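You operate a simulated robot arm through the tools that you are given. There is no shell and no other tool.

You run a simulated robot arm. Do the job below in one go: nothing can be reset, and whatever is moved stays where it is left.

Task
Swap the 28-tooth pulley with the other pulley on its belt, then run a speed test.
Fine: set the named pulley down on the display bench meanwhile; both fully home on their shaft ends; use the test button.
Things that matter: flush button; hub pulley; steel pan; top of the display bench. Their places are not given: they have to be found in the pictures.

The check looks at the end state, three seconds after you hand in, the way a careful person would. Anything else that was tipped, shoved, dropped, spilled or broken makes it a failure.

Robot
A 7-joint arm with a two-finger parallel gripper, fixed in place. Base frame: the origin is at the foot of the arm, x ahead of it, y to its left, z up. Units: cm, rad, N and s.
Its first joint turns from -2.897 to 2.897 rad. Payload 4.4 kg.
Tool frame: the origin (TCP) lies between the finger pads and is the grasp point; the fingertips stand 2.3 cm ahead of it; z points along the fingers, y is the line along which they close. The gripper opens to 9.4 cm. The fingers are 3.8 cm wide and 1 cm thick; the gripper's body (5.4 by 9.6 cm) begins 3.9 cm behind the TCP.
Orientation is told as [roll, pitch, yaw] about the base's x, y, z axes, in that order, counted from this pose: with the fingers straight down and closing along the base's y, the tool's x points along the base's -x, its y along +y and its z along -z.

Tools
- The arm moves only by the tool apply_moves. Its arguments are lists of equal length, an entry for each row: "slide": the shift along the tool's x, y, z in cm, a list of three; "dr": the turn, a rotation vector about the tool's x, y, z in rad, a list of three. In form: {"slide": [[x, y, z], ...], "dr": [[wx, wy, wz], ...]}. A call has 1 to 20 rows; each row is the pose to reach, as a shift and turn from the pose commanded when the call began, along the tool's axes at that moment. "grip" is the closure, from 0 (fully open) to 1 (shut), set as the call begins (left out, the last holds). A row lasts 0.2 s, in which the tool goes at most 5 cm and 0.15 rad; a call with a longer step from one row to the next is refused whole, and so is a gripper value outside its range. A pose out of reach is approached as far as the arm can. The call stops where the force on the tool passes 40 N (or 10 N more than at its start, if that is more) or the arm is blocked; 0.2 s more then pass. The fingers move at their own pace (about 7.2 cm/s each) and stop on an object; they squeeze with about 38 N. The grip force told is the motor's: it shows also when the fingers shut on nothing. Time passes only in rows, and 0.2 s behind the last, so rows that repeat a pose let the fingers close. The reply holds the time, the measured pose of the TCP, the force on the tool along the base axes, the opening and the grip force, in the units named above and with some noise, with the torque about the TCP (base axes, N m) and any sound that the robot's microphone picked up.
- Cameras (640 x 400 px; columns grow to the right, rows downward): "scene" is fixed at [22.08, -65.14, 166.66]; the picture's right is [0.70, -0.71, 0.00], its down [-0.52, -0.51, -0.68] and it looks along [0.49, 0.48, -0.73] (base axes); focal length 329 px, centre (320, 200). "wrist" rides on the gripper at [8.6, 1.6, -7.5] in the tool frame; the picture's right is [-0.18, 0.98, 0.00], its down [-0.58, -0.11, -0.81] and it looks along [-0.79, -0.15, 0.59] (tool axes); focal length 243 px, centre (320, 200).
- capture(camera): a new picture of that camera. It takes no simulated time.
- probe_pixels(camera, pixels): for up to 12 pixels [column, row] of the newest picture of that camera ("zoom" is the newest enlarged one), the place [x, y, z] in the base frame of the surface seen there, good to about 0.2 cm. It takes no simulated time.
- enlarge(camera, box): a new picture of the part [left, top, right, bottom] of that camera's present view, enlarged. It takes no simulated time.
- job_done(): hands the job in; it is judged then, once.

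Leave the gripper open and the arm clear of the work at the hand-in unless told otherwise.

The tools are called after "Emit:" as a command line: name --argument value ..., lists and objects as JSON in quotes. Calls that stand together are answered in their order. apply_moves: Moves the arm, as the interface text tells. Its arguments: {"type":"object","properties":{"slide":{"type":"array"},"dr":{"type":"array"},"grip":{"type":"number"}},"required":["slide","dr"]} The other tools are called the same way: capture (camera) takes a picture; probe_pixels (camera, pixels) gives the place of the surface under pixels of a picture; enlarge (camera, box) takes an enlarged picture of a part of a camera's view; job_done () hands the job in.

At the start:

```text
time_s: 0.0
position: [84.14, -25.87, 118.16]
ee_rot: [0.001, -0.001, 0.0]
contact_force: [0.2, 0.2, 0.1]
wrist_torque: [-0.03, 0.0, -0.03]
gripper_width: 9.4
finger_force: 0.0
```

scene: 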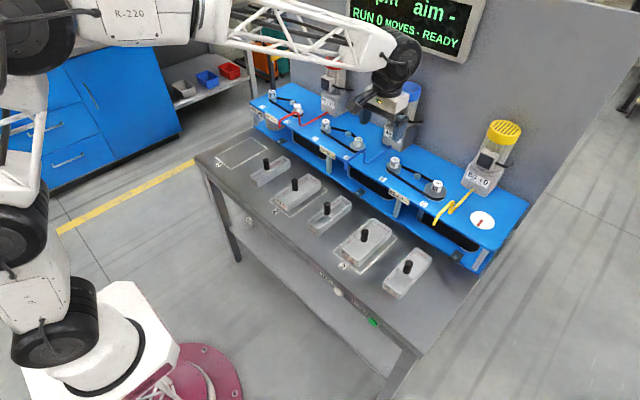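
wrist: 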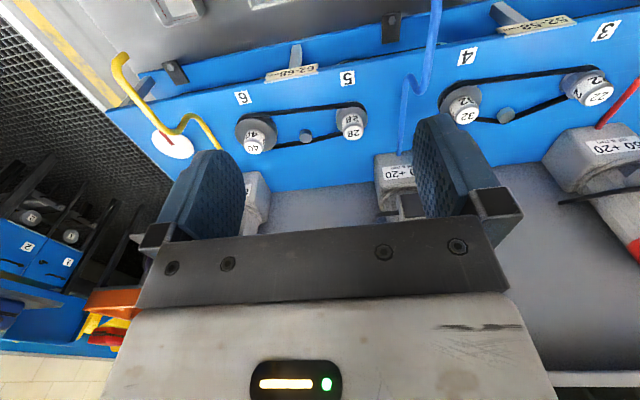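

I can see a blue machine with three belt pairs (shafts 1-6) and a bench holding fixtures in front of it. I'll enlarge parts of the scene to read the details.

Emit:
enlarge --camera "scene" --box '[340, 120, 540, 270]'

Emit:
enlarge --camera "scene" --box '[190, 120, 350, 230]'

Emit:
enlarge --camera "scene" --box '[300, 190, 460, 340]'

Emit:
enlarge --camera "scene" --box '[330, 0, 500, 70]'

Emit:
enlarge --camera "wrist" --box '[220, 50, 400, 170]'

```text
2.67 times, centred on (440, 195) of scene
```

zoom: 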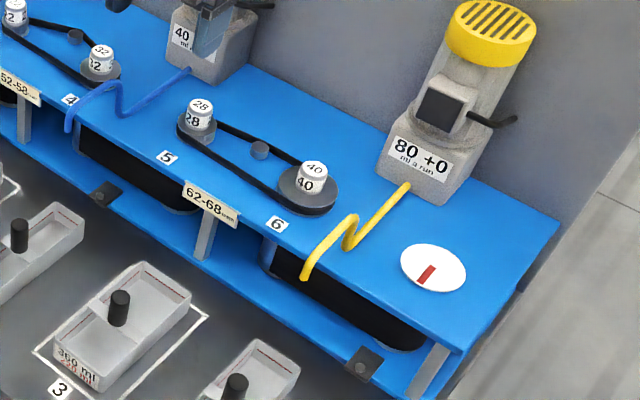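

```text
3.64 times, centred on (270, 175) of scene
```

zoom: 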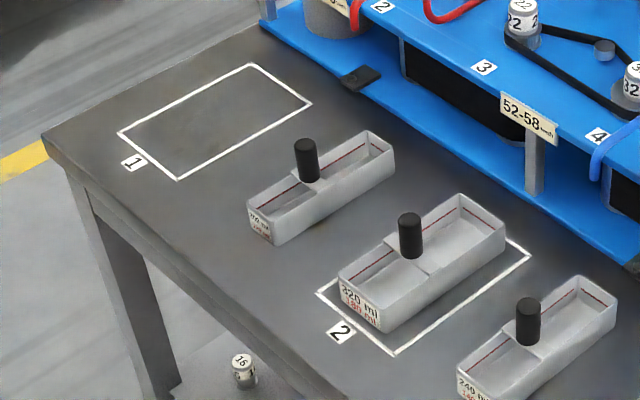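

```text
2.67 times, centred on (380, 265) of scene
```

zoom: 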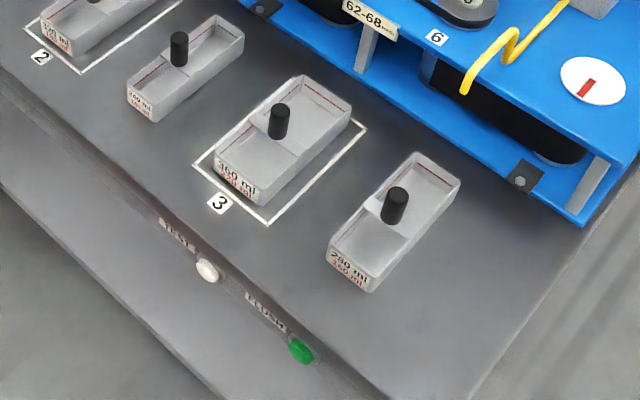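

```text
3.76 times, centred on (415, 35) of scene
```

zoom: 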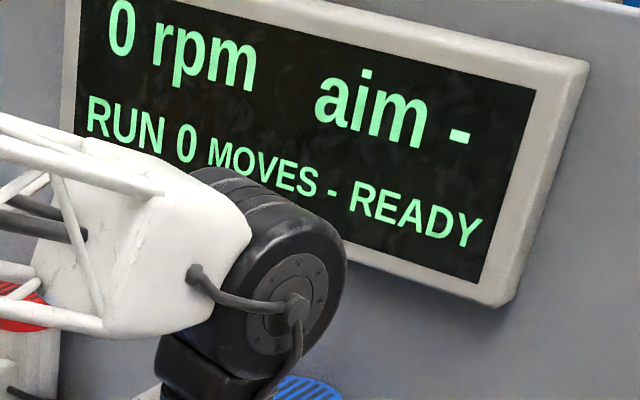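

```text
3.33 times, centred on (310, 110) of wrist
```

zoom: 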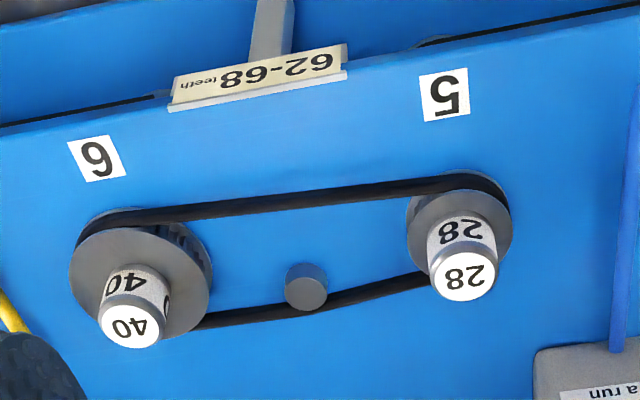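

Shafts 5 and 6 carry the 28 and 40 pulleys on one belt. The table front has a white TEST button and a green FLUSH button. Next I'll probe positions to learn the geometry.

Emit:
capture --camera "scene"

Emit:
capture --camera "wrist"

Emit:
probe_pixels --camera "scene" --pixels '[[395, 159], [437, 184], [482, 219], [375, 324], [337, 292], [210, 155], [420, 350], [400, 190], [290, 240], [300, 265], [250, 145], [500, 290]]'

Emit:
probe_pixels --camera "wrist" --pixels '[[354, 134], [253, 147], [306, 135], [170, 145], [30, 216], [70, 236], [300, 170], [70, 100], [60, 380]]'

Emit:
enlarge --camera "wrist" --box '[0, 150, 160, 360]'

```text
taken
```

scene: 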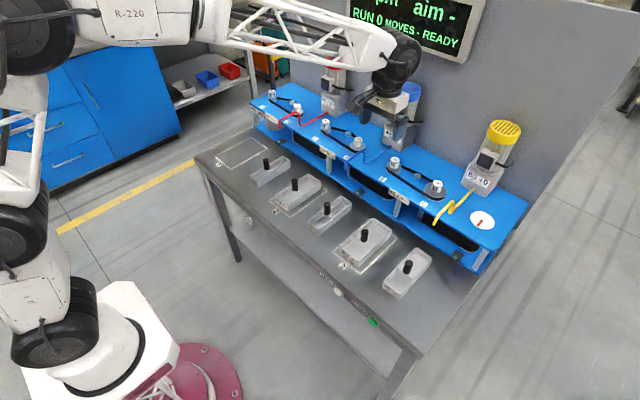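

```text
taken
```

wrist: 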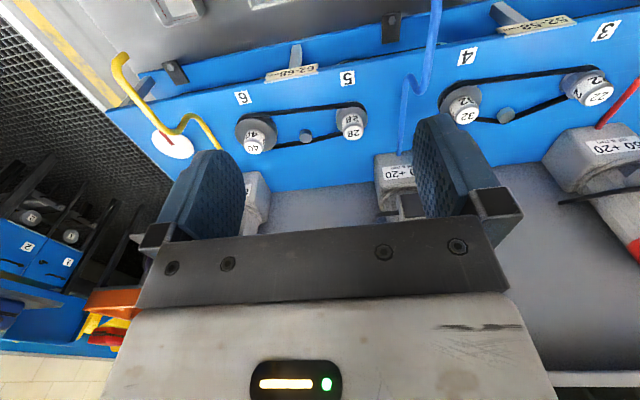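

```text
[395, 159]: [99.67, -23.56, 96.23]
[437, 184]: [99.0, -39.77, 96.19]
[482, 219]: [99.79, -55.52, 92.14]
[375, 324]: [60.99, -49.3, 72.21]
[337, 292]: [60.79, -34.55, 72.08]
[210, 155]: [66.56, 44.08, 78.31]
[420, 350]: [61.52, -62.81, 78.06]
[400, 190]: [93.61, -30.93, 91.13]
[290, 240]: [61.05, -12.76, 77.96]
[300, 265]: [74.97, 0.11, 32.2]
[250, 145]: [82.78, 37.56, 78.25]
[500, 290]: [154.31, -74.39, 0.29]
```

```text
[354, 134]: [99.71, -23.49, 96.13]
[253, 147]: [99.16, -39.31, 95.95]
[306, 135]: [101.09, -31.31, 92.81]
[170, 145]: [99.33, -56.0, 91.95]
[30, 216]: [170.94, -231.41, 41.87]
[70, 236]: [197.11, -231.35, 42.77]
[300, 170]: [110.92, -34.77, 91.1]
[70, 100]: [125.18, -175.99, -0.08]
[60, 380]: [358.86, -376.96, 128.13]
```

```text
1.90 times, centred on (80, 255) of wrist
```

zoom: 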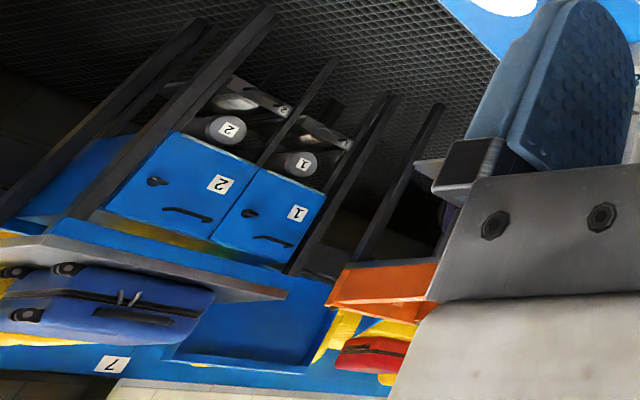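

The machine deck is at z≈91 with its shafts at x≈99.5. The table top is at z≈78, and the buttons are on its front face at x≈61. I'll pull the arm back so the wrist camera sees the machine front and the pans.

Emit:
apply_moves --slide '[[3.6, 1.4, 0], [7.2, 2.8, 0], [10.8, 4.2, 0], [14.4, 5.6, 0], [18, 7, 0], [21.6, 8.4, 0], [25.2, 9.8, 0], [29, 11, 0], [30, 11, 4], [30, 11, 8]]' --dr '[[0, 0, 0], [0, 0, 0], [0, 0, 0], [0, 0, 0], [0, 0, 0], [0, 0, 0], [0, 0, 0], [0, 0, 0], [0, 0, 0], [0, 0, 0]]'

Emit:
capture --camera "wrist"

Emit:
capture --camera "scene"

```text
time_s: 2.2
position: [54.14, -14.83, 110.19]
ee_rot: [0.0, -0.001, 0.001]
contact_force: [-0.4, 0.1, 1.0]
wrist_torque: [0.02, 0.0, 0.0]
gripper_width: 9.38
finger_force: 0.1
```

```text
taken
```

wrist: 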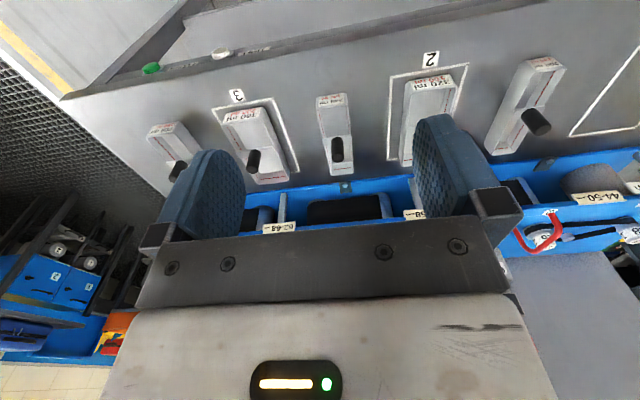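

```text
taken
```

scene: 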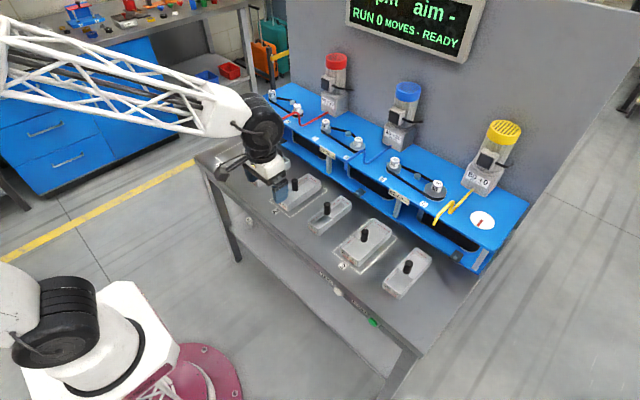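

The arm moved out of the way, and another bench with small things on it shows at the top left. I'll enlarge several regions.

Emit:
enlarge --camera "scene" --box '[0, 0, 280, 180]'

Emit:
enlarge --camera "scene" --box '[250, 40, 440, 160]'

Emit:
enlarge --camera "scene" --box '[300, 100, 520, 240]'

Emit:
enlarge --camera "wrist" --box '[130, 40, 370, 240]'

Emit:
enlarge --camera "wrist" --box '[380, 40, 640, 260]'

```text
2.22 times, centred on (140, 90) of scene
```

zoom: 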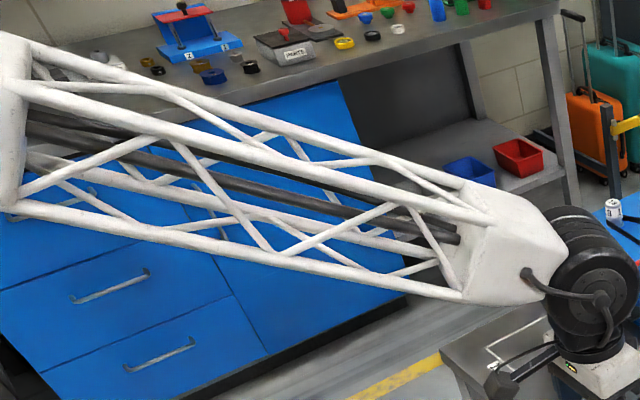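

```text
3.33 times, centred on (345, 100) of scene
```

zoom: 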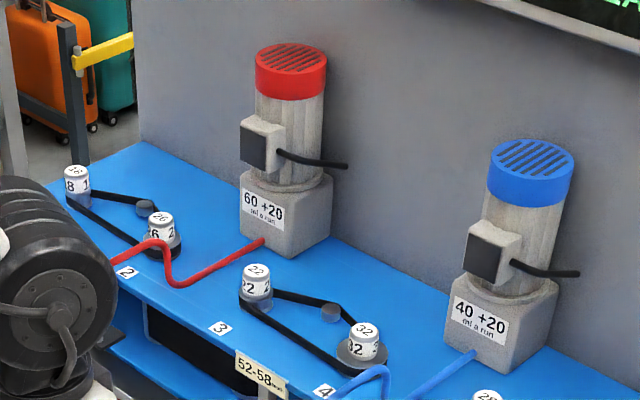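

```text
2.86 times, centred on (410, 170) of scene
```

zoom: 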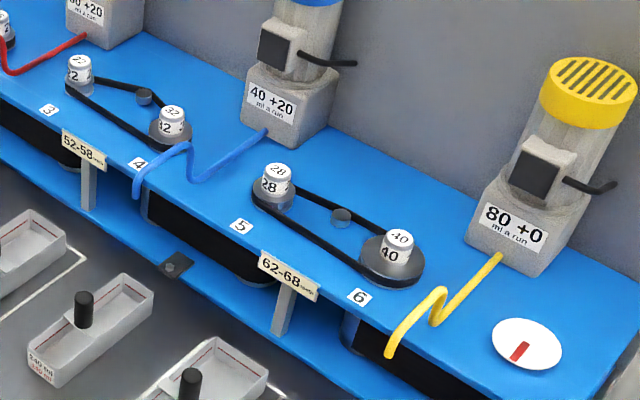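

```text
2.00 times, centred on (250, 140) of wrist
```

zoom: 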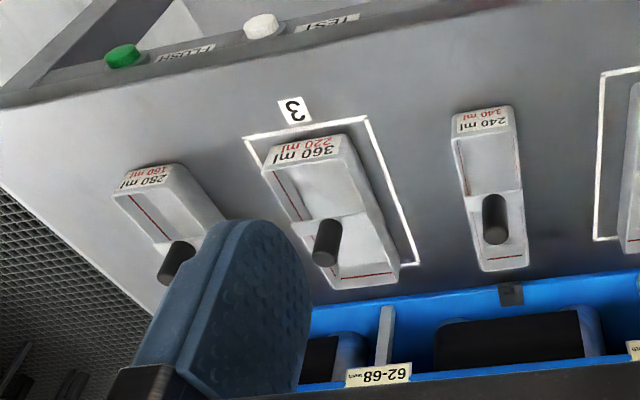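

```text
1.82 times, centred on (510, 150) of wrist
```

zoom: 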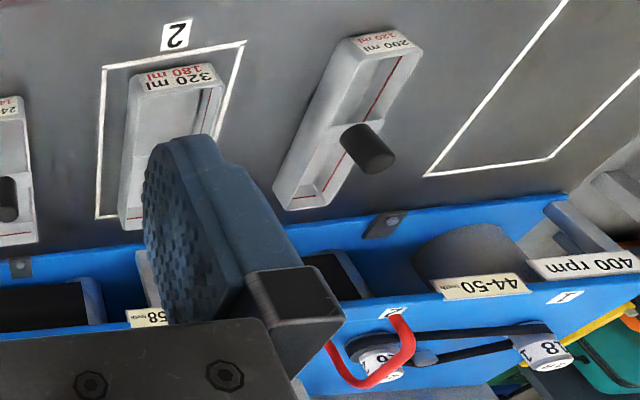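

I can see the pan marks (280/160, 360/220, 240/140, 320/180 and 200/120 ml), the belt rules 44-50, 52-58 and 62-68, and a 400 rpm motor. I need to know where the hoses pour, so I'll tilt the tool up and look at the machine front from lower down.

Emit:
apply_moves --slide '[[3, -2, 3], [6, -4, 6], [8, -6, 9], [10, -8, 10]]' --dr '[[0, -0.14, 0], [0, -0.28, 0], [0, -0.42, 0], [0, -0.5, 0]]'

Emit:
capture --camera "wrist"

```text
time_s: 3.2
position: [44.11, -22.71, 100.19]
ee_rot: [0.001, -0.501, -0.002]
contact_force: [0.3, -0.6, -0.3]
wrist_torque: [-0.01, 0.03, -0.02]
gripper_width: 9.39
finger_force: 0.1
```

```text
taken
```

wrist: 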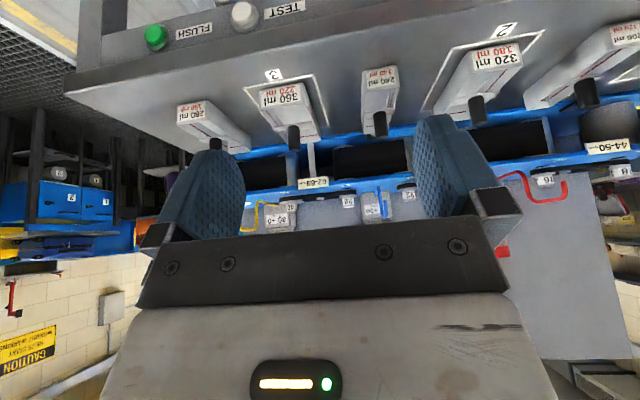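

Emit:
enlarge --camera "wrist" --box '[230, 90, 430, 240]'

Emit:
enlarge --camera "wrist" --box '[460, 80, 640, 230]'

```text
2.67 times, centred on (330, 165) of wrist
```

zoom: 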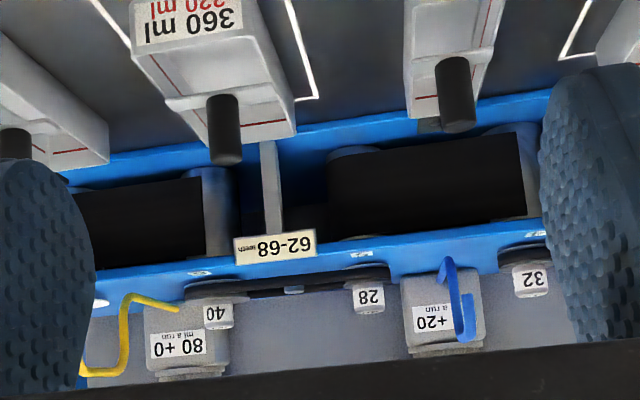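

```text
2.67 times, centred on (550, 155) of wrist
```

zoom: 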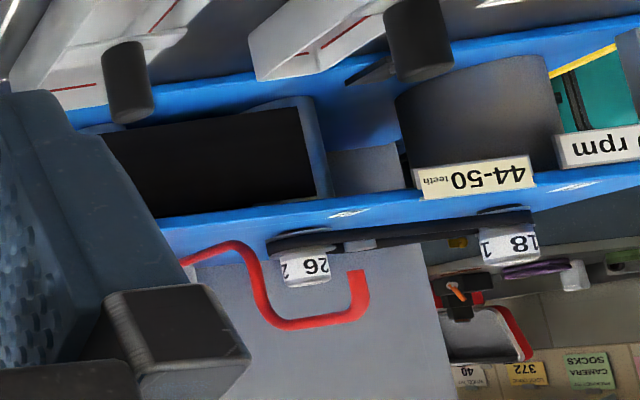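

Wide flat belts run under the deck and the hoses end near the deck's front edge. I'll probe the hose ends, the pans and the outlined zones.

Emit:
capture --camera "scene"

Emit:
enlarge --camera "scene" --box '[240, 80, 400, 180]'

```text
taken
```

scene: 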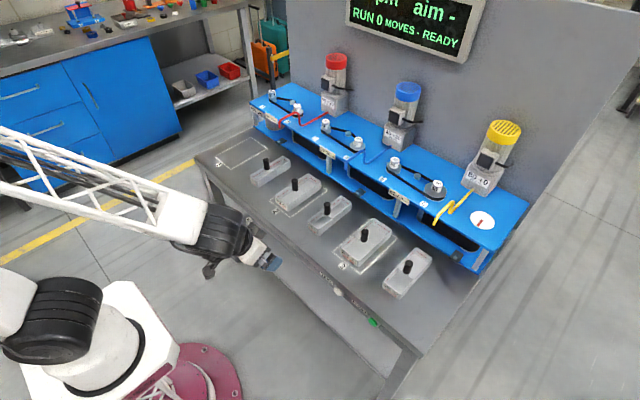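

```text
4.00 times, centred on (320, 130) of scene
```

zoom: 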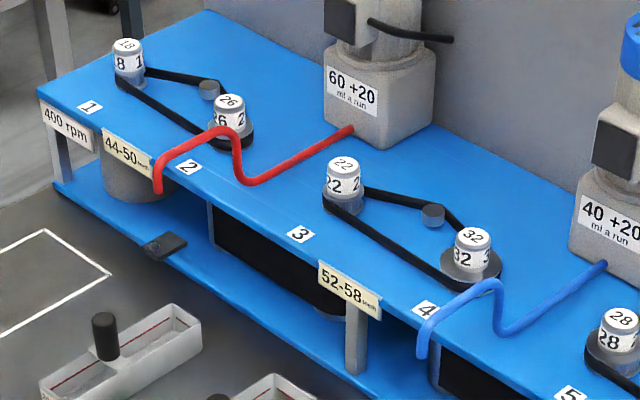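

Emit:
probe_pixels --camera "zoom" --pixels '[[157, 190], [421, 352], [160, 243], [175, 310], [105, 322], [60, 385], [106, 275], [40, 240], [128, 45], [60, 255], [110, 218], [230, 103]]'

Emit:
probe_pixels --camera "scene" --pixels '[[436, 222], [458, 254], [405, 213], [288, 167], [254, 184], [346, 204], [311, 231], [428, 257], [386, 294], [385, 225], [340, 260], [397, 290]]'

Emit:
enlarge --camera "scene" --box '[370, 200, 510, 300]'

```text
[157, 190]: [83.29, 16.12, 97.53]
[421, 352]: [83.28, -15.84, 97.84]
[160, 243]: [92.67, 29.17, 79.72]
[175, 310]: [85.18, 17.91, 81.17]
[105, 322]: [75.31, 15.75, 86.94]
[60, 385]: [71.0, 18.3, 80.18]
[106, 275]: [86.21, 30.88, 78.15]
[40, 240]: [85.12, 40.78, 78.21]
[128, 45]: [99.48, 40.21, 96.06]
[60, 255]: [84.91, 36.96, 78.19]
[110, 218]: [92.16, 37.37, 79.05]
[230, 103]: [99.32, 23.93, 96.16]
```

```text
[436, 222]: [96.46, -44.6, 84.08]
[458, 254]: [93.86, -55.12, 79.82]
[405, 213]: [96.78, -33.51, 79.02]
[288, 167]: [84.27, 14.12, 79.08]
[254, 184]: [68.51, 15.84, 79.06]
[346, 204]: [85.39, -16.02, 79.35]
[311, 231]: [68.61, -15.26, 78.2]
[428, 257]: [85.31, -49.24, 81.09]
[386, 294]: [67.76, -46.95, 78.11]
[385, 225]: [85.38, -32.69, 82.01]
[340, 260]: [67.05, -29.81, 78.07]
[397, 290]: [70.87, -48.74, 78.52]
```

```text
4.00 times, centred on (440, 250) of scene
```

zoom: 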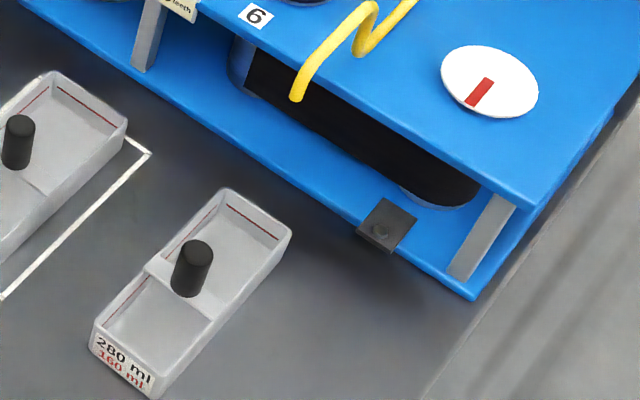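

The hoses end at x≈83.3 over the narrow pans at y≈16, −16 and −48. I want to know what the other bench is and whether the pans hold liquid already, so I'll probe the other bench.

Emit:
probe_pixels --camera "scene" --pixels '[[60, 60], [150, 40], [85, 15], [180, 88], [230, 72], [20, 20], [240, 10], [105, 100]]'

Emit:
enlarge --camera "scene" --box '[0, 0, 260, 140]'

Emit:
enlarge --camera "scene" --box '[320, 210, 450, 310]'

Emit:
enlarge --camera "scene" --box '[230, 140, 360, 240]'

```text
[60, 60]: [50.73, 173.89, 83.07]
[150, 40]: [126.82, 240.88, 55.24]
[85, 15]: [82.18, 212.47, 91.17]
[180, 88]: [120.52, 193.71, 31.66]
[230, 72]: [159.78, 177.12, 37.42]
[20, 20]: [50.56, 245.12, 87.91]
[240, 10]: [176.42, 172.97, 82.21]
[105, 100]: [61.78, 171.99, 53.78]
```

```text
2.46 times, centred on (130, 70) of scene
```

zoom: 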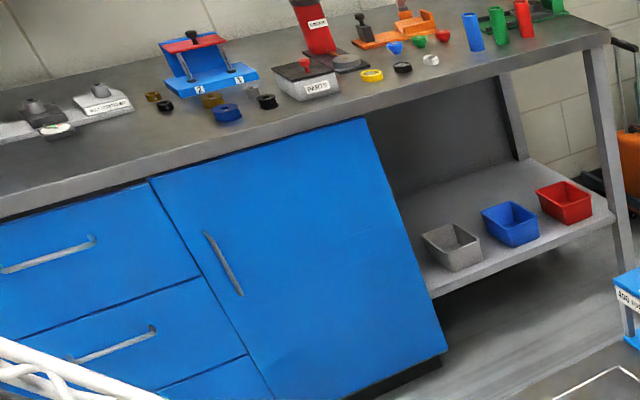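

```text
4.00 times, centred on (385, 260) of scene
```

zoom: 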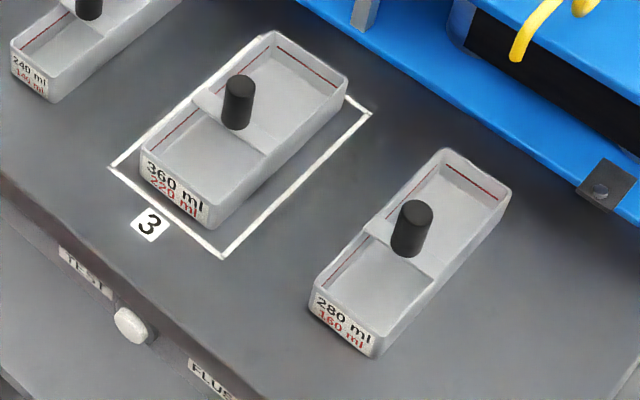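

```text
4.00 times, centred on (295, 190) of scene
```

zoom: 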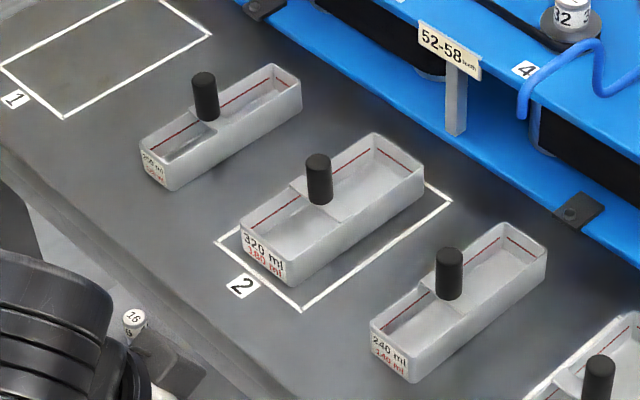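

The other bench is out of reach, so the grey table here is the display bench. The pans look empty. I'll move toward the pulleys with the tilted tool to inspect them closely.

Emit:
apply_moves --slide '[[-3.84, 0, -7.02], [-5.5, -1, -6], [-9.5, -2, -4.5], [-14, -3.5, -2], [-18.5, -5, 1], [-23, -6, 3], [-26.65, -7.3, 5.44]]' --dr '[[0, 0, 0], [0, 0, 0], [0, 0, 0], [0, 0, 0], [0, 0, 0], [0, 0, 0], [0, 0, 0]]'

```text
refused: row 1 steps farther than a row can; nothing moved
```

The first step was too long and the call was refused, so I'll split it.

Emit:
apply_moves --slide '[[-2.0, 0, -3.5], [-3.84, 0, -7.02], [-6, -1, -6], [-10, -2, -4.5], [-14, -3.5, -2], [-18.2, -5, 0.5], [-22.4, -6, 3], [-26.65, -7.3, 5.44]]' --dr '[[0, 0, 0], [0, 0, 0], [0, 0, 0], [0, 0, 0], [0, 0, 0], [0, 0, 0], [0, 0, 0], [0, 0, 0]]'

Emit:
capture --camera "wrist"

Emit:
enlarge --camera "wrist" --box '[200, 80, 420, 230]'

```text
refused: row 6 steps farther than a row can; nothing moved
```

```text
taken
```

wrist: 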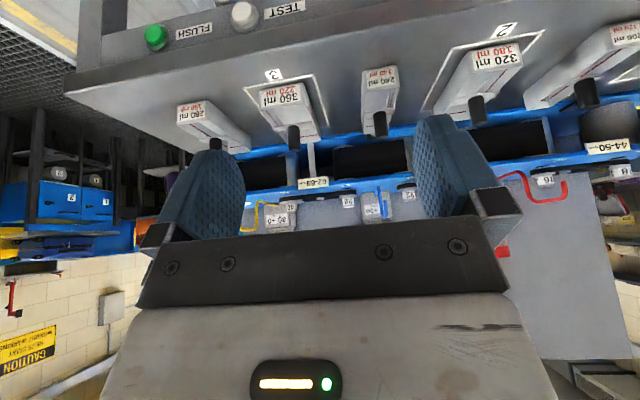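

```text
2.67 times, centred on (310, 155) of wrist
```

zoom: 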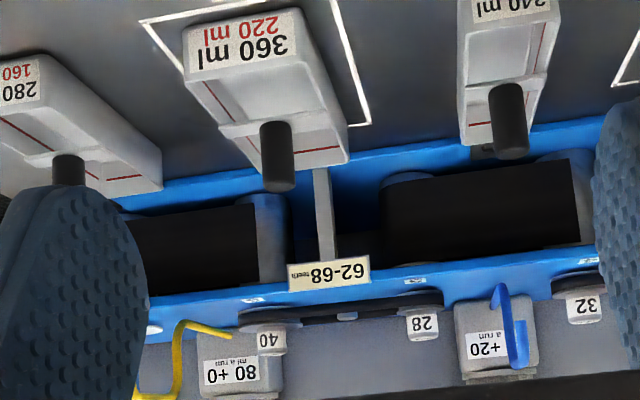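

One step was still a little long. I'll use smaller, evenly spaced steps.

Emit:
apply_moves --slide '[[-2, 0, -3.5], [-3.84, 0, -7], [-7, -1, -5.5], [-10.5, -2, -4], [-14, -3, -2.2], [-17.5, -4, -0.4], [-21, -5, 1.6], [-24, -6.2, 3.6], [-26.65, -7.3, 5.44]]' --dr '[[0, 0, 0], [0, 0, 0], [0, 0, 0], [0, 0, 0], [0, 0, 0], [0, 0, 0], [0, 0, 0], [0, 0, 0], [0, 0, 0]]'

Emit:
capture --camera "wrist"

Emit:
enlarge --camera "wrist" --box '[200, 80, 440, 240]'

```text
time_s: 5.2
position: [70.24, -30.21, 108.34]
ee_rot: [0.0, -0.501, 0.0]
contact_force: [-0.4, 0.0, 0.8]
wrist_torque: [0.01, 0.04, 0.0]
gripper_width: 9.41
finger_force: 0.0
```

```text
taken
```

wrist: 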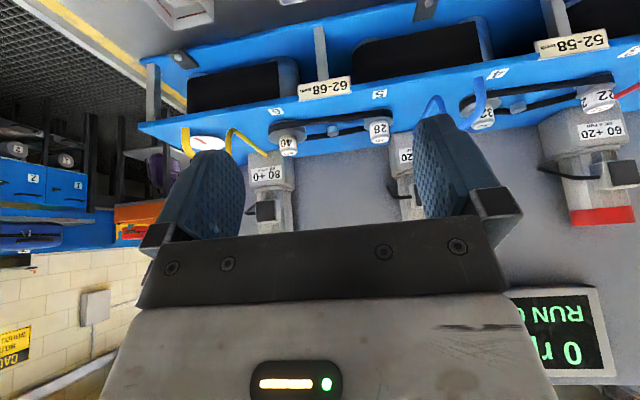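

```text
2.50 times, centred on (320, 160) of wrist
```

zoom: 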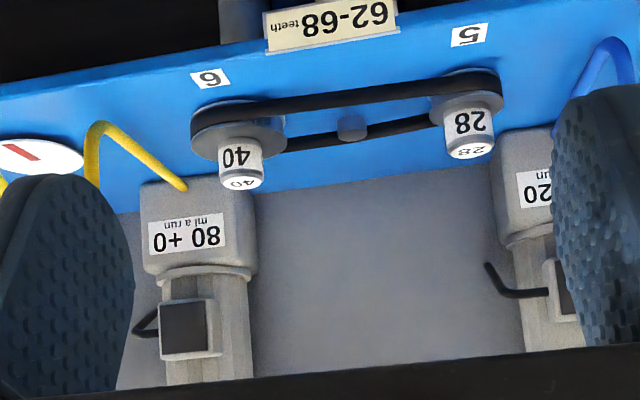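

The pulleys are clear now, with 40 at zoom (242,165) and 28 at zoom (470,130). I'll probe their hubs, flanges and belts.

Emit:
probe_pixels --camera "zoom" --pixels '[[242, 183], [240, 155], [222, 155], [260, 155], [240, 130], [200, 145], [273, 140], [470, 152], [468, 122], [447, 125], [490, 122], [350, 128]]'

Emit:
probe_pixels --camera "zoom" --pixels '[[468, 100], [440, 110], [500, 105], [95, 160], [110, 125], [150, 155], [183, 185], [610, 45], [200, 230], [520, 190], [350, 100], [470, 75]]'

```text
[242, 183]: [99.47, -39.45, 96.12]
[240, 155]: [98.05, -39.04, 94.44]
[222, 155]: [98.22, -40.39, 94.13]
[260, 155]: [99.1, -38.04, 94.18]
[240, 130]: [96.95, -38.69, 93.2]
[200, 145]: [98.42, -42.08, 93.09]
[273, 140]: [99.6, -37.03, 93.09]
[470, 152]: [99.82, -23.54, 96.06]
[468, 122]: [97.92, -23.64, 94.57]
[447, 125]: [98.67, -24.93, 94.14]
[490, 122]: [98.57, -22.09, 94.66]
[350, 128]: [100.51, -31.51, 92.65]
```

```text
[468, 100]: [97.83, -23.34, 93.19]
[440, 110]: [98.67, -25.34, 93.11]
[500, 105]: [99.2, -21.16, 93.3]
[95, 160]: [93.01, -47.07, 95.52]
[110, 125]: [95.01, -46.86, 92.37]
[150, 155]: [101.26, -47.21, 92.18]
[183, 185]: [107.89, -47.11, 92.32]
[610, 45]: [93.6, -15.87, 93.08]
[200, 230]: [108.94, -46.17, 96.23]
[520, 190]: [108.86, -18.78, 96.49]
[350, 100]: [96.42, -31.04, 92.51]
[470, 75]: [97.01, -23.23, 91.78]
```

The hubs are about 2.9 cm across, spanning z 93.1 to 96.1, with centres near (99.5, −23.55) for the 28 and (99.5, −39.45) for the 40. I'll half close the gripper and go above the 28 with the tilted tool, checking reach.

Emit:
apply_moves --slide '[[-2.91, 0.83, 2.3], [-5.82, 1.66, 4.6], [-8.73, 2.5, 6.9], [-11.64, 3.33, 9.2], [-14.55, 4.16, 11.5], [-17.46, 5, 13.8], [-20.37, 5.83, 16.1], [-23.28, 6.66, 18.42]]' --dr '[[0, 0, 0], [0, 0, 0], [0, 0, 0], [0, 0, 0], [0, 0, 0], [0, 0, 0], [0, 0, 0], [0, 0, 0]]' --grip 0.35

Emit:
capture --camera "wrist"

Emit:
capture --camera "scene"

```text
time_s: 7.0
position: [99.45, -23.4, 103.28]
ee_rot: [0.0, -0.501, 0.0]
contact_force: [0.3, -0.4, 0.0]
wrist_torque: [0.0, 0.05, 0.02]
gripper_width: 6.12
finger_force: 0.1
```

```text
taken
```

wrist: 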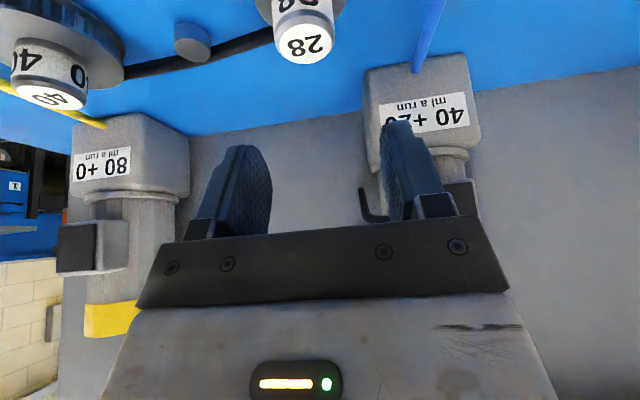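

```text
taken
```

scene: 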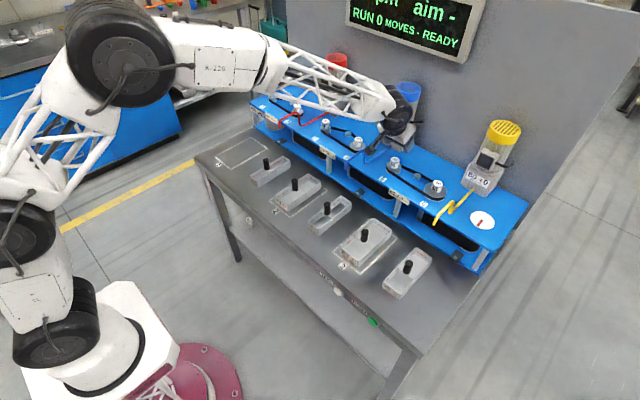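

The pose is in reach and the fingers stand above the 28 pulley. I'll probe the pulley tops from this close view to refine their centres.

Emit:
probe_pixels --camera "wrist" --pixels '[[304, 47], [278, 50], [332, 44], [302, 62], [303, 35], [51, 96], [18, 92], [84, 100], [308, 18], [286, 20], [331, 16]]'

Emit:
enlarge --camera "wrist" --box '[230, 0, 370, 80]'

```text
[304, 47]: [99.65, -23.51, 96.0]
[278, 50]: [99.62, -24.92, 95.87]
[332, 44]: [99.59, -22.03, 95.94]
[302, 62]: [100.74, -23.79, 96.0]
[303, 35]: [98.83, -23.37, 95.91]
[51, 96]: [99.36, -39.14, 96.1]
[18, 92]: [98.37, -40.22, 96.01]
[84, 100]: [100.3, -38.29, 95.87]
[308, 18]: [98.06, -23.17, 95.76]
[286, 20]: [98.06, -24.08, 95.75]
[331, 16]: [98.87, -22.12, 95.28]
```

```text
4.57 times, centred on (300, 40) of wrist
```

zoom: 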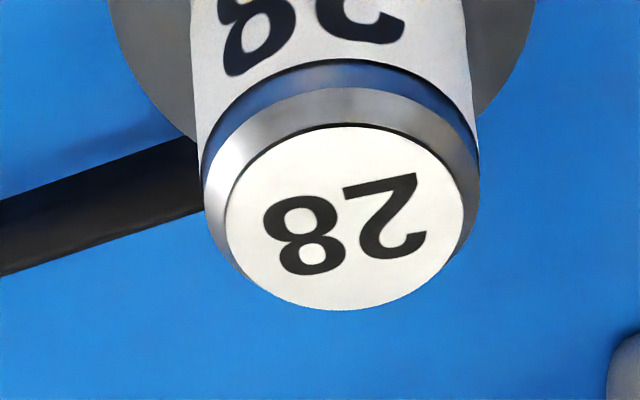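

The 28 hub centre is about (99.5, −23.48) with its top at z≈96. I'll lower straight down around it with the fingers open, in slow steps.

Emit:
apply_moves --slide '[[1.2, 0.03, 2.19], [2.4, 0.03, 4.39], [2.88, 0.03, 5.27], [3.16, 0.03, 5.79], [3.31, 0.03, 6.05]]' --dr '[[0, 0, 0], [0, 0, 0], [0, 0, 0], [0, 0, 0], [0, 0, 0]]'

Emit:
capture --camera "wrist"

Emit:
enlarge --camera "scene" --box '[350, 110, 470, 210]'

```text
time_s: 8.2
position: [99.36, -23.29, 96.27]
ee_rot: [-0.001, -0.499, 0.001]
contact_force: [-0.6, -0.2, -0.7]
wrist_torque: [0.0, 0.0, -0.01]
gripper_width: 6.1
finger_force: 0.0
```

```text
taken
```

wrist: 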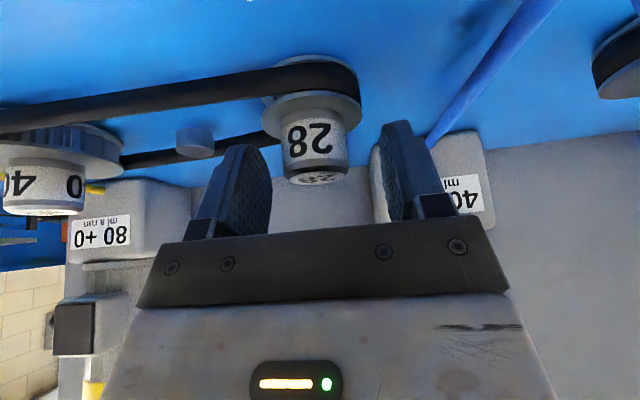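

```text
4.00 times, centred on (410, 160) of scene
```

zoom: 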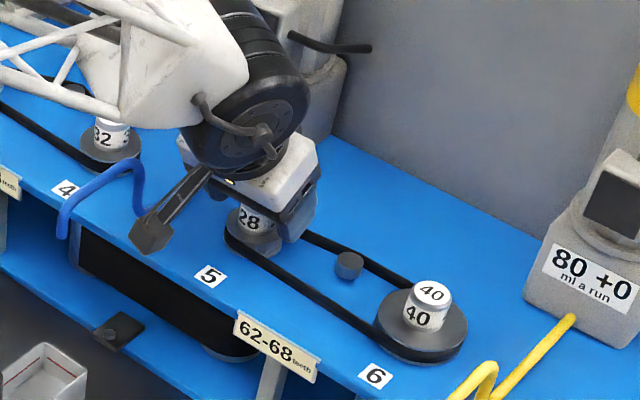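

The hub shows between the pads, and its middle at column ~315 fits the gripper's mid-plane. I'll close onto the hub and hold.

Emit:
apply_moves --slide '[[0, 0, 0], [0, 0, 0], [0, 0, 0], [0, 0, 0]]' --dr '[[0, 0, 0], [0, 0, 0], [0, 0, 0], [0, 0, 0]]' --grip 1

Emit:
capture --camera "wrist"

```text
time_s: 9.2
position: [99.32, -23.4, 96.28]
ee_rot: [0.0, -0.499, -0.001]
contact_force: [0.0, -0.8, -0.1]
wrist_torque: [-0.07, 0.05, 0.0]
gripper_width: 3.02
finger_force: 38.5
```

```text
taken
```

wrist: 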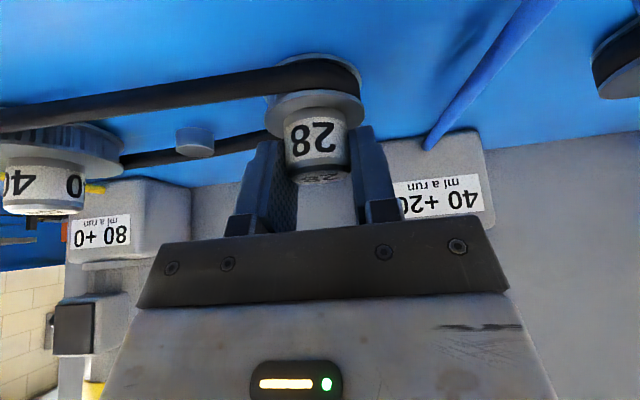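

The gripper holds the hub at 3.02 cm with 38 N and almost no side force. I'll lift straight up slowly and watch the force.

Emit:
apply_moves --slide '[[-0.24, 0, -0.44], [-0.48, 0, -0.88], [-0.72, 0, -1.32], [-0.96, 0, -1.76]]' --dr '[[0, 0, 0], [0, 0, 0], [0, 0, 0], [0, 0, 0]]'

Emit:
capture --camera "wrist"

Emit:
enlarge --camera "scene" --box '[350, 110, 470, 210]'

```text
time_s: 10.2
position: [99.54, -23.38, 98.33]
ee_rot: [-0.001, -0.499, 0.0]
contact_force: [0.0, 0.5, -1.0]
wrist_torque: [0.02, 0.03, 0.0]
gripper_width: 3.05
finger_force: 37.8
```

```text
taken
```

wrist: 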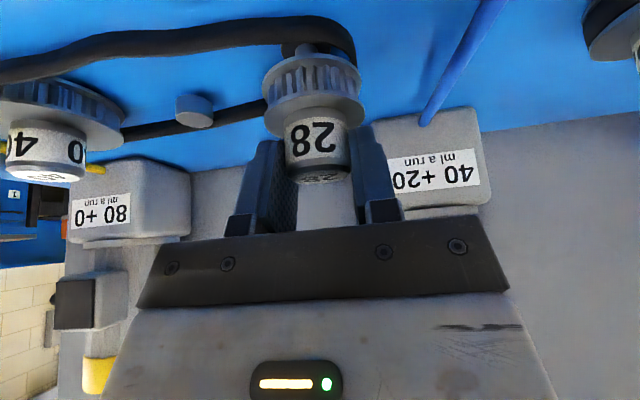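

```text
4.00 times, centred on (410, 160) of scene
```

zoom: 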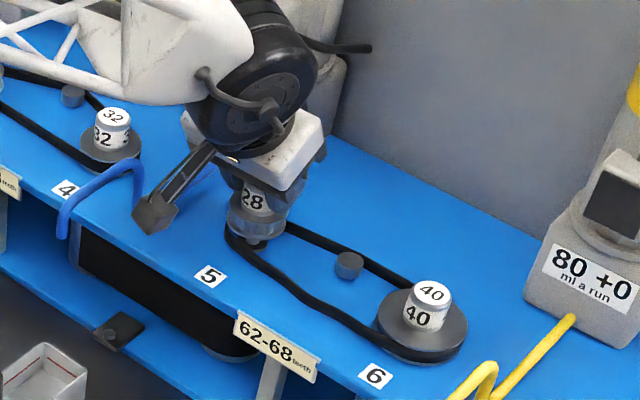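

The pulley is off its shaft and the belt has gone slack. I'll lift to z≈109 and carry it over the empty outlined area 1 at about (77, 33).

Emit:
apply_moves --slide '[[-1.76, 0, -3.22], [-3.52, 0, -6.44], [-5.27, 0, -9.65], [-3.86, 4.04, -10.42], [-2.45, 8.07, -11.19], [-1.04, 12.11, -11.96], [0.37, 16.14, -12.73], [1.78, 20.18, -13.5], [3.2, 24.2, -14.27], [4.6, 28.25, -15.05], [6.02, 32.3, -15.8], [7.43, 36.3, -16.6], [8.84, 40.35, -17.4], [10.25, 44.4, -18.1], [11.66, 48.4, -18.9], [13.07, 52.5, -19.67], [14.48, 56.5, -20.44]]' --dr '[[0, 0, 0], [0, 0, 0], [0, 0, 0], [0, 0, 0], [0, 0, 0], [0, 0, 0], [0, 0, 0], [0, 0, 0], [0, 0, 0], [0, 0, 0], [0, 0, 0], [0, 0, 0], [0, 0, 0], [0, 0, 0], [0, 0, 0], [0, 0, 0], [0, 0, 0]]'

Emit:
capture --camera "wrist"

Emit:
capture --camera "scene"

```text
time_s: 13.8
position: [76.86, 33.23, 109.4]
ee_rot: [0.0, -0.5, -0.002]
contact_force: [-1.0, 0.2, -0.9]
wrist_torque: [-0.03, -0.04, -0.02]
gripper_width: 3.04
finger_force: 38.1
```

```text
taken
```

wrist: 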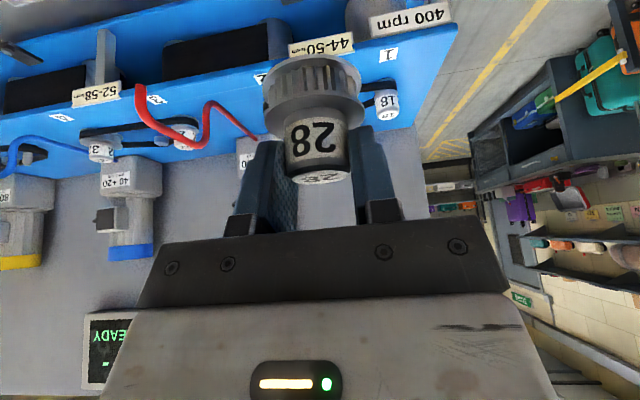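

```text
taken
```

scene: 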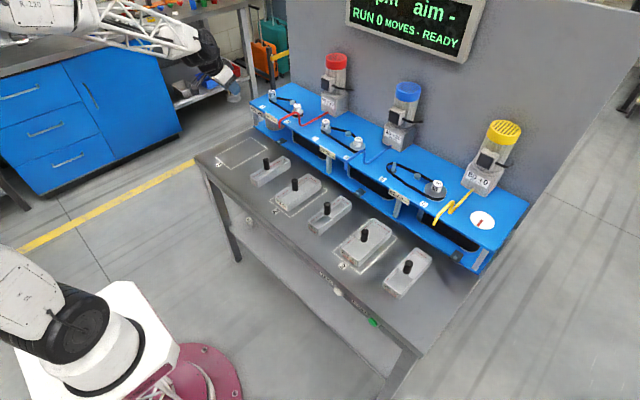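

I'm above the empty zone 1. I'll lower most of the way first.

Emit:
apply_moves --slide '[[2.0, 0, 3.66], [4.0, 0, 7.31], [6.0, 0, 10.97], [8.0, 0, 14.62], [10.0, 0, 18.28], [11.0, 0, 20.1], [11.6, 0, 21.2]]' --dr '[[0, 0, 0], [0, 0, 0], [0, 0, 0], [0, 0, 0], [0, 0, 0], [0, 0, 0], [0, 0, 0]]'

Emit:
capture --camera "wrist"

Emit:
enlarge --camera "scene" --box '[190, 110, 310, 210]'

```text
time_s: 15.4
position: [76.79, 33.16, 85.23]
ee_rot: [-0.001, -0.501, 0.0]
contact_force: [-0.2, 0.2, -0.7]
wrist_torque: [0.0, 0.03, 0.03]
gripper_width: 3.02
finger_force: 37.9
```

```text
taken
```

wrist: 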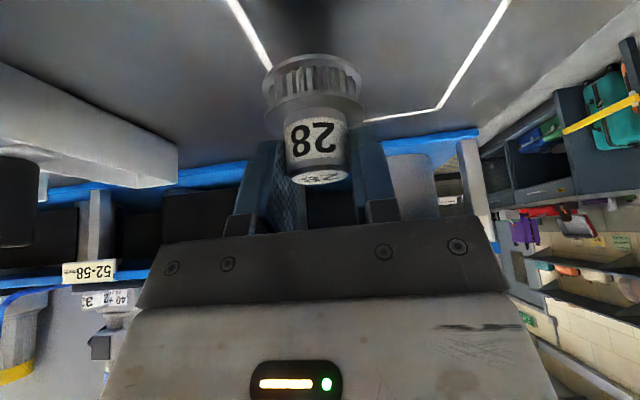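

```text
4.00 times, centred on (250, 160) of scene
```

zoom: 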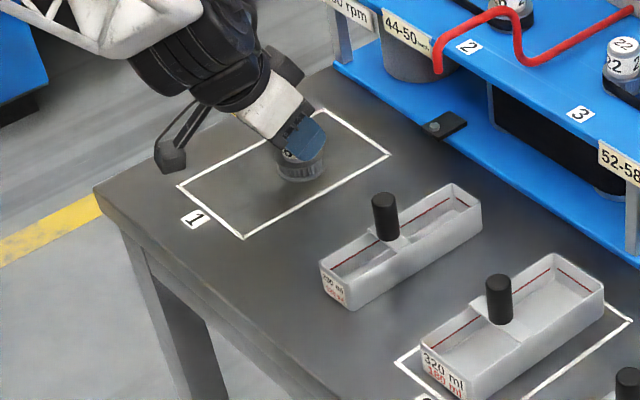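

The pulley hovers about 2 cm above the table. I'll lower in small steps and watch the force.

Emit:
apply_moves --slide '[[0.144, 0, 0.263], [0.288, 0, 0.527], [0.43, 0, 0.79], [0.575, 0, 1.053], [0.67, 0, 1.23]]' --dr '[[0, 0, 0], [0, 0, 0], [0, 0, 0], [0, 0, 0], [0, 0, 0]]'

Emit:
capture --camera "wrist"

```text
time_s: 16.6
position: [76.87, 33.24, 83.69]
ee_rot: [-0.001, -0.502, -0.001]
contact_force: [1.1, 0.0, -0.8]
wrist_torque: [0.02, -0.03, -0.01]
gripper_width: 3.05
finger_force: 37.9
```

```text
taken
```

wrist: 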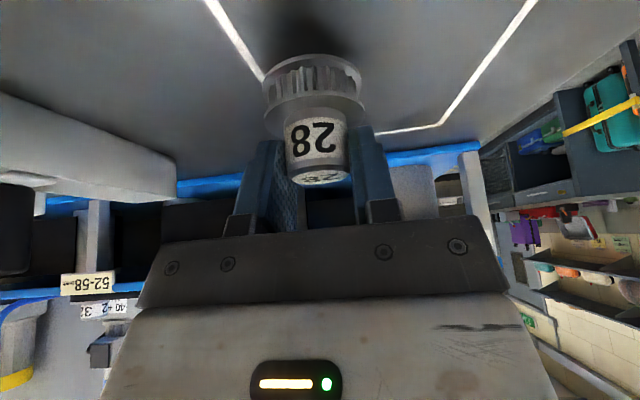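

There is no contact yet, so I'll continue in finer steps.

Emit:
apply_moves --slide '[[0.058, 0, 0.105], [0.115, 0, 0.21], [0.173, 0, 0.316], [0.23, 0, 0.42]]' --dr '[[0, 0, 0], [0, 0, 0], [0, 0, 0], [0, 0, 0]]'

Emit:
enlarge --camera "wrist" --box '[240, 0, 400, 100]'

```text
time_s: 17.6
position: [76.83, 33.18, 83.28]
ee_rot: [0.0, -0.5, -0.002]
contact_force: [-0.2, 0.4, -0.7]
wrist_torque: [0.01, -0.01, 0.02]
gripper_width: 3.02
finger_force: 37.7
```

```text
4.00 times, centred on (320, 50) of wrist
```

zoom: 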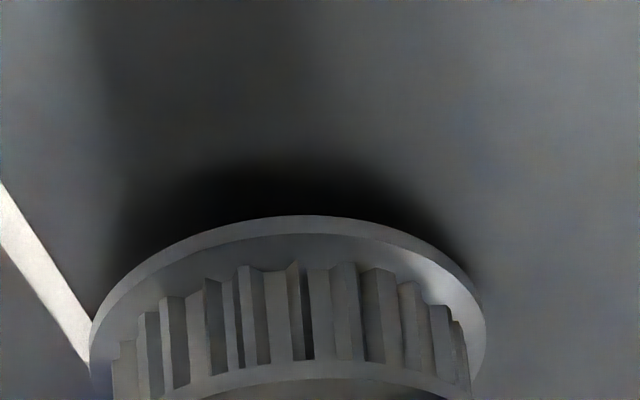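

Contact is close, because the shadow nearly meets the lower flange. I'll take more fine steps.

Emit:
apply_moves --slide '[[0.038, 0, 0.07], [0.077, 0, 0.14], [0.115, 0, 0.21], [0.154, 0, 0.28]]' --dr '[[0, 0, 0], [0, 0, 0], [0, 0, 0], [0, 0, 0]]'

Emit:
enlarge --camera "wrist" --box '[240, 0, 400, 100]'

```text
time_s: 18.6
position: [76.86, 33.08, 83.01]
ee_rot: [-0.001, -0.501, -0.001]
contact_force: [-0.2, -0.4, -1.0]
wrist_torque: [0.04, 0.03, 0.0]
gripper_width: 3.03
finger_force: 38.0
```

```text
4.00 times, centred on (320, 50) of wrist
```

zoom: 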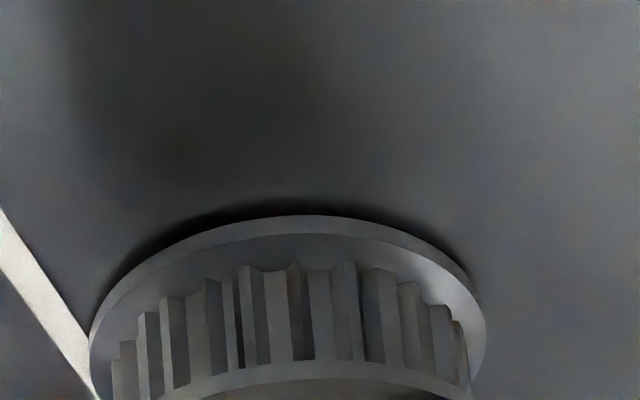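

Emit:
apply_moves --slide '[[0.03, 0, 0.053], [0.06, 0, 0.105], [0.09, 0, 0.16], [0.115, 0, 0.21]]' --dr '[[0, 0, 0], [0, 0, 0], [0, 0, 0], [0, 0, 0]]'

Emit:
enlarge --camera "wrist" --box '[240, 0, 400, 100]'

```text
time_s: 19.6
position: [77.0, 33.11, 82.96]
ee_rot: [0.001, -0.502, 0.0]
contact_force: [-8.0, -2.9, 23.0]
wrist_torque: [-0.24, 0.66, -0.01]
gripper_width: 3.02
finger_force: 37.9
```

```text
4.00 times, centred on (320, 50) of wrist
```

zoom: 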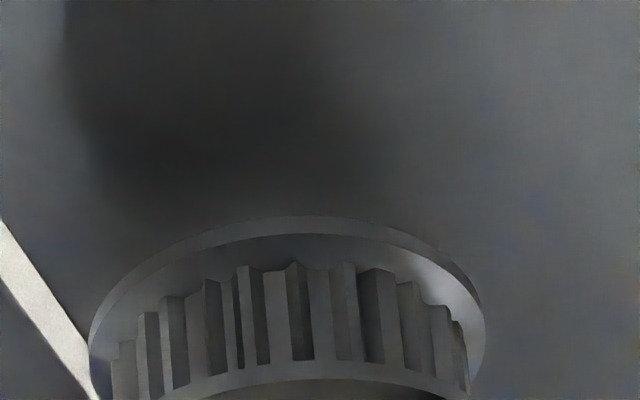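

Contact is made at TCP z≈82.9. I'll ease back 0.08 cm and open the fingers to about 5.6 cm.

Emit:
apply_moves --slide '[[-0.04, 0, -0.075], [-0.04, 0, -0.075]]' --dr '[[0, 0, 0], [0, 0, 0]]'

Emit:
apply_moves --slide '[[0, 0, 0], [0, 0, 0], [0, 0, 0]]' --dr '[[0, 0, 0], [0, 0, 0], [0, 0, 0]]' --grip 0.4

Emit:
capture --camera "wrist"

```text
time_s: 20.2
position: [76.99, 33.12, 82.99]
ee_rot: [0.001, -0.5, -0.001]
contact_force: [6.5, -2.3, 17.3]
wrist_torque: [-0.09, -0.26, 0.01]
gripper_width: 3.05
finger_force: 37.3
```

```text
time_s: 21.0
position: [76.9, 33.14, 82.8]
ee_rot: [0.0, -0.499, 0.002]
contact_force: [-0.4, -0.7, 0.0]
wrist_torque: [0.0, 0.01, 0.02]
gripper_width: 5.66
finger_force: 0.1
```

```text
taken
```

wrist: 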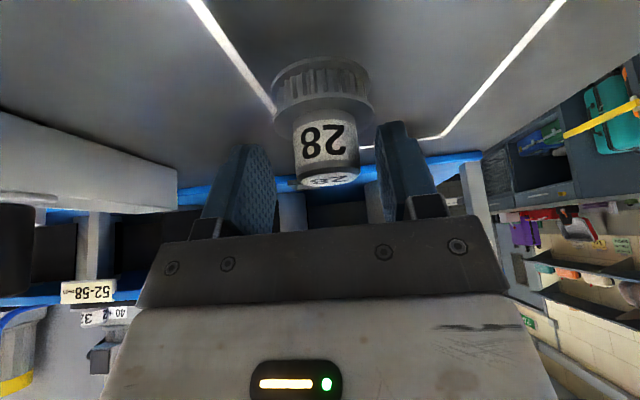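

The pulley stands on the table, released. I'll rise straight up and look at it.

Emit:
apply_moves --slide '[[-0.5, 0, -0.92], [-1.5, 0, -2.75], [-3.4, 0, -6.2], [-5.6, 0, -10.2], [-7.8, 0, -14.2], [-10, 0, -18.2], [-11.99, 0, -21.94]]' --dr '[[0, 0, 0], [0, 0, 0], [0, 0, 0], [0, 0, 0], [0, 0, 0], [0, 0, 0], [0, 0, 0]]'

Emit:
enlarge --camera "scene" --box '[190, 110, 310, 210]'

Emit:
enlarge --camera "scene" --box '[370, 130, 470, 210]'

```text
time_s: 22.6
position: [76.71, 33.18, 107.94]
ee_rot: [0.001, -0.499, 0.001]
contact_force: [-0.1, 0.1, -1.2]
wrist_torque: [0.0, -0.06, -0.01]
gripper_width: 5.65
finger_force: 0.0
```

```text
4.00 times, centred on (250, 160) of scene
```

zoom: 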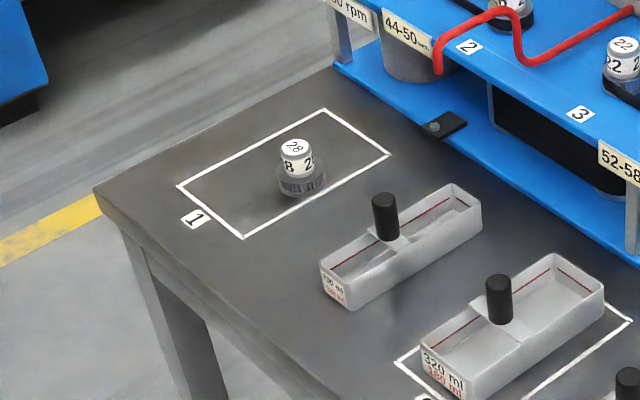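

```text
5.00 times, centred on (420, 170) of scene
```

zoom: 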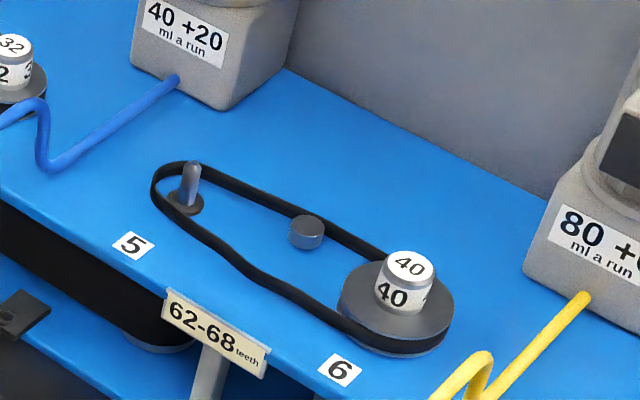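

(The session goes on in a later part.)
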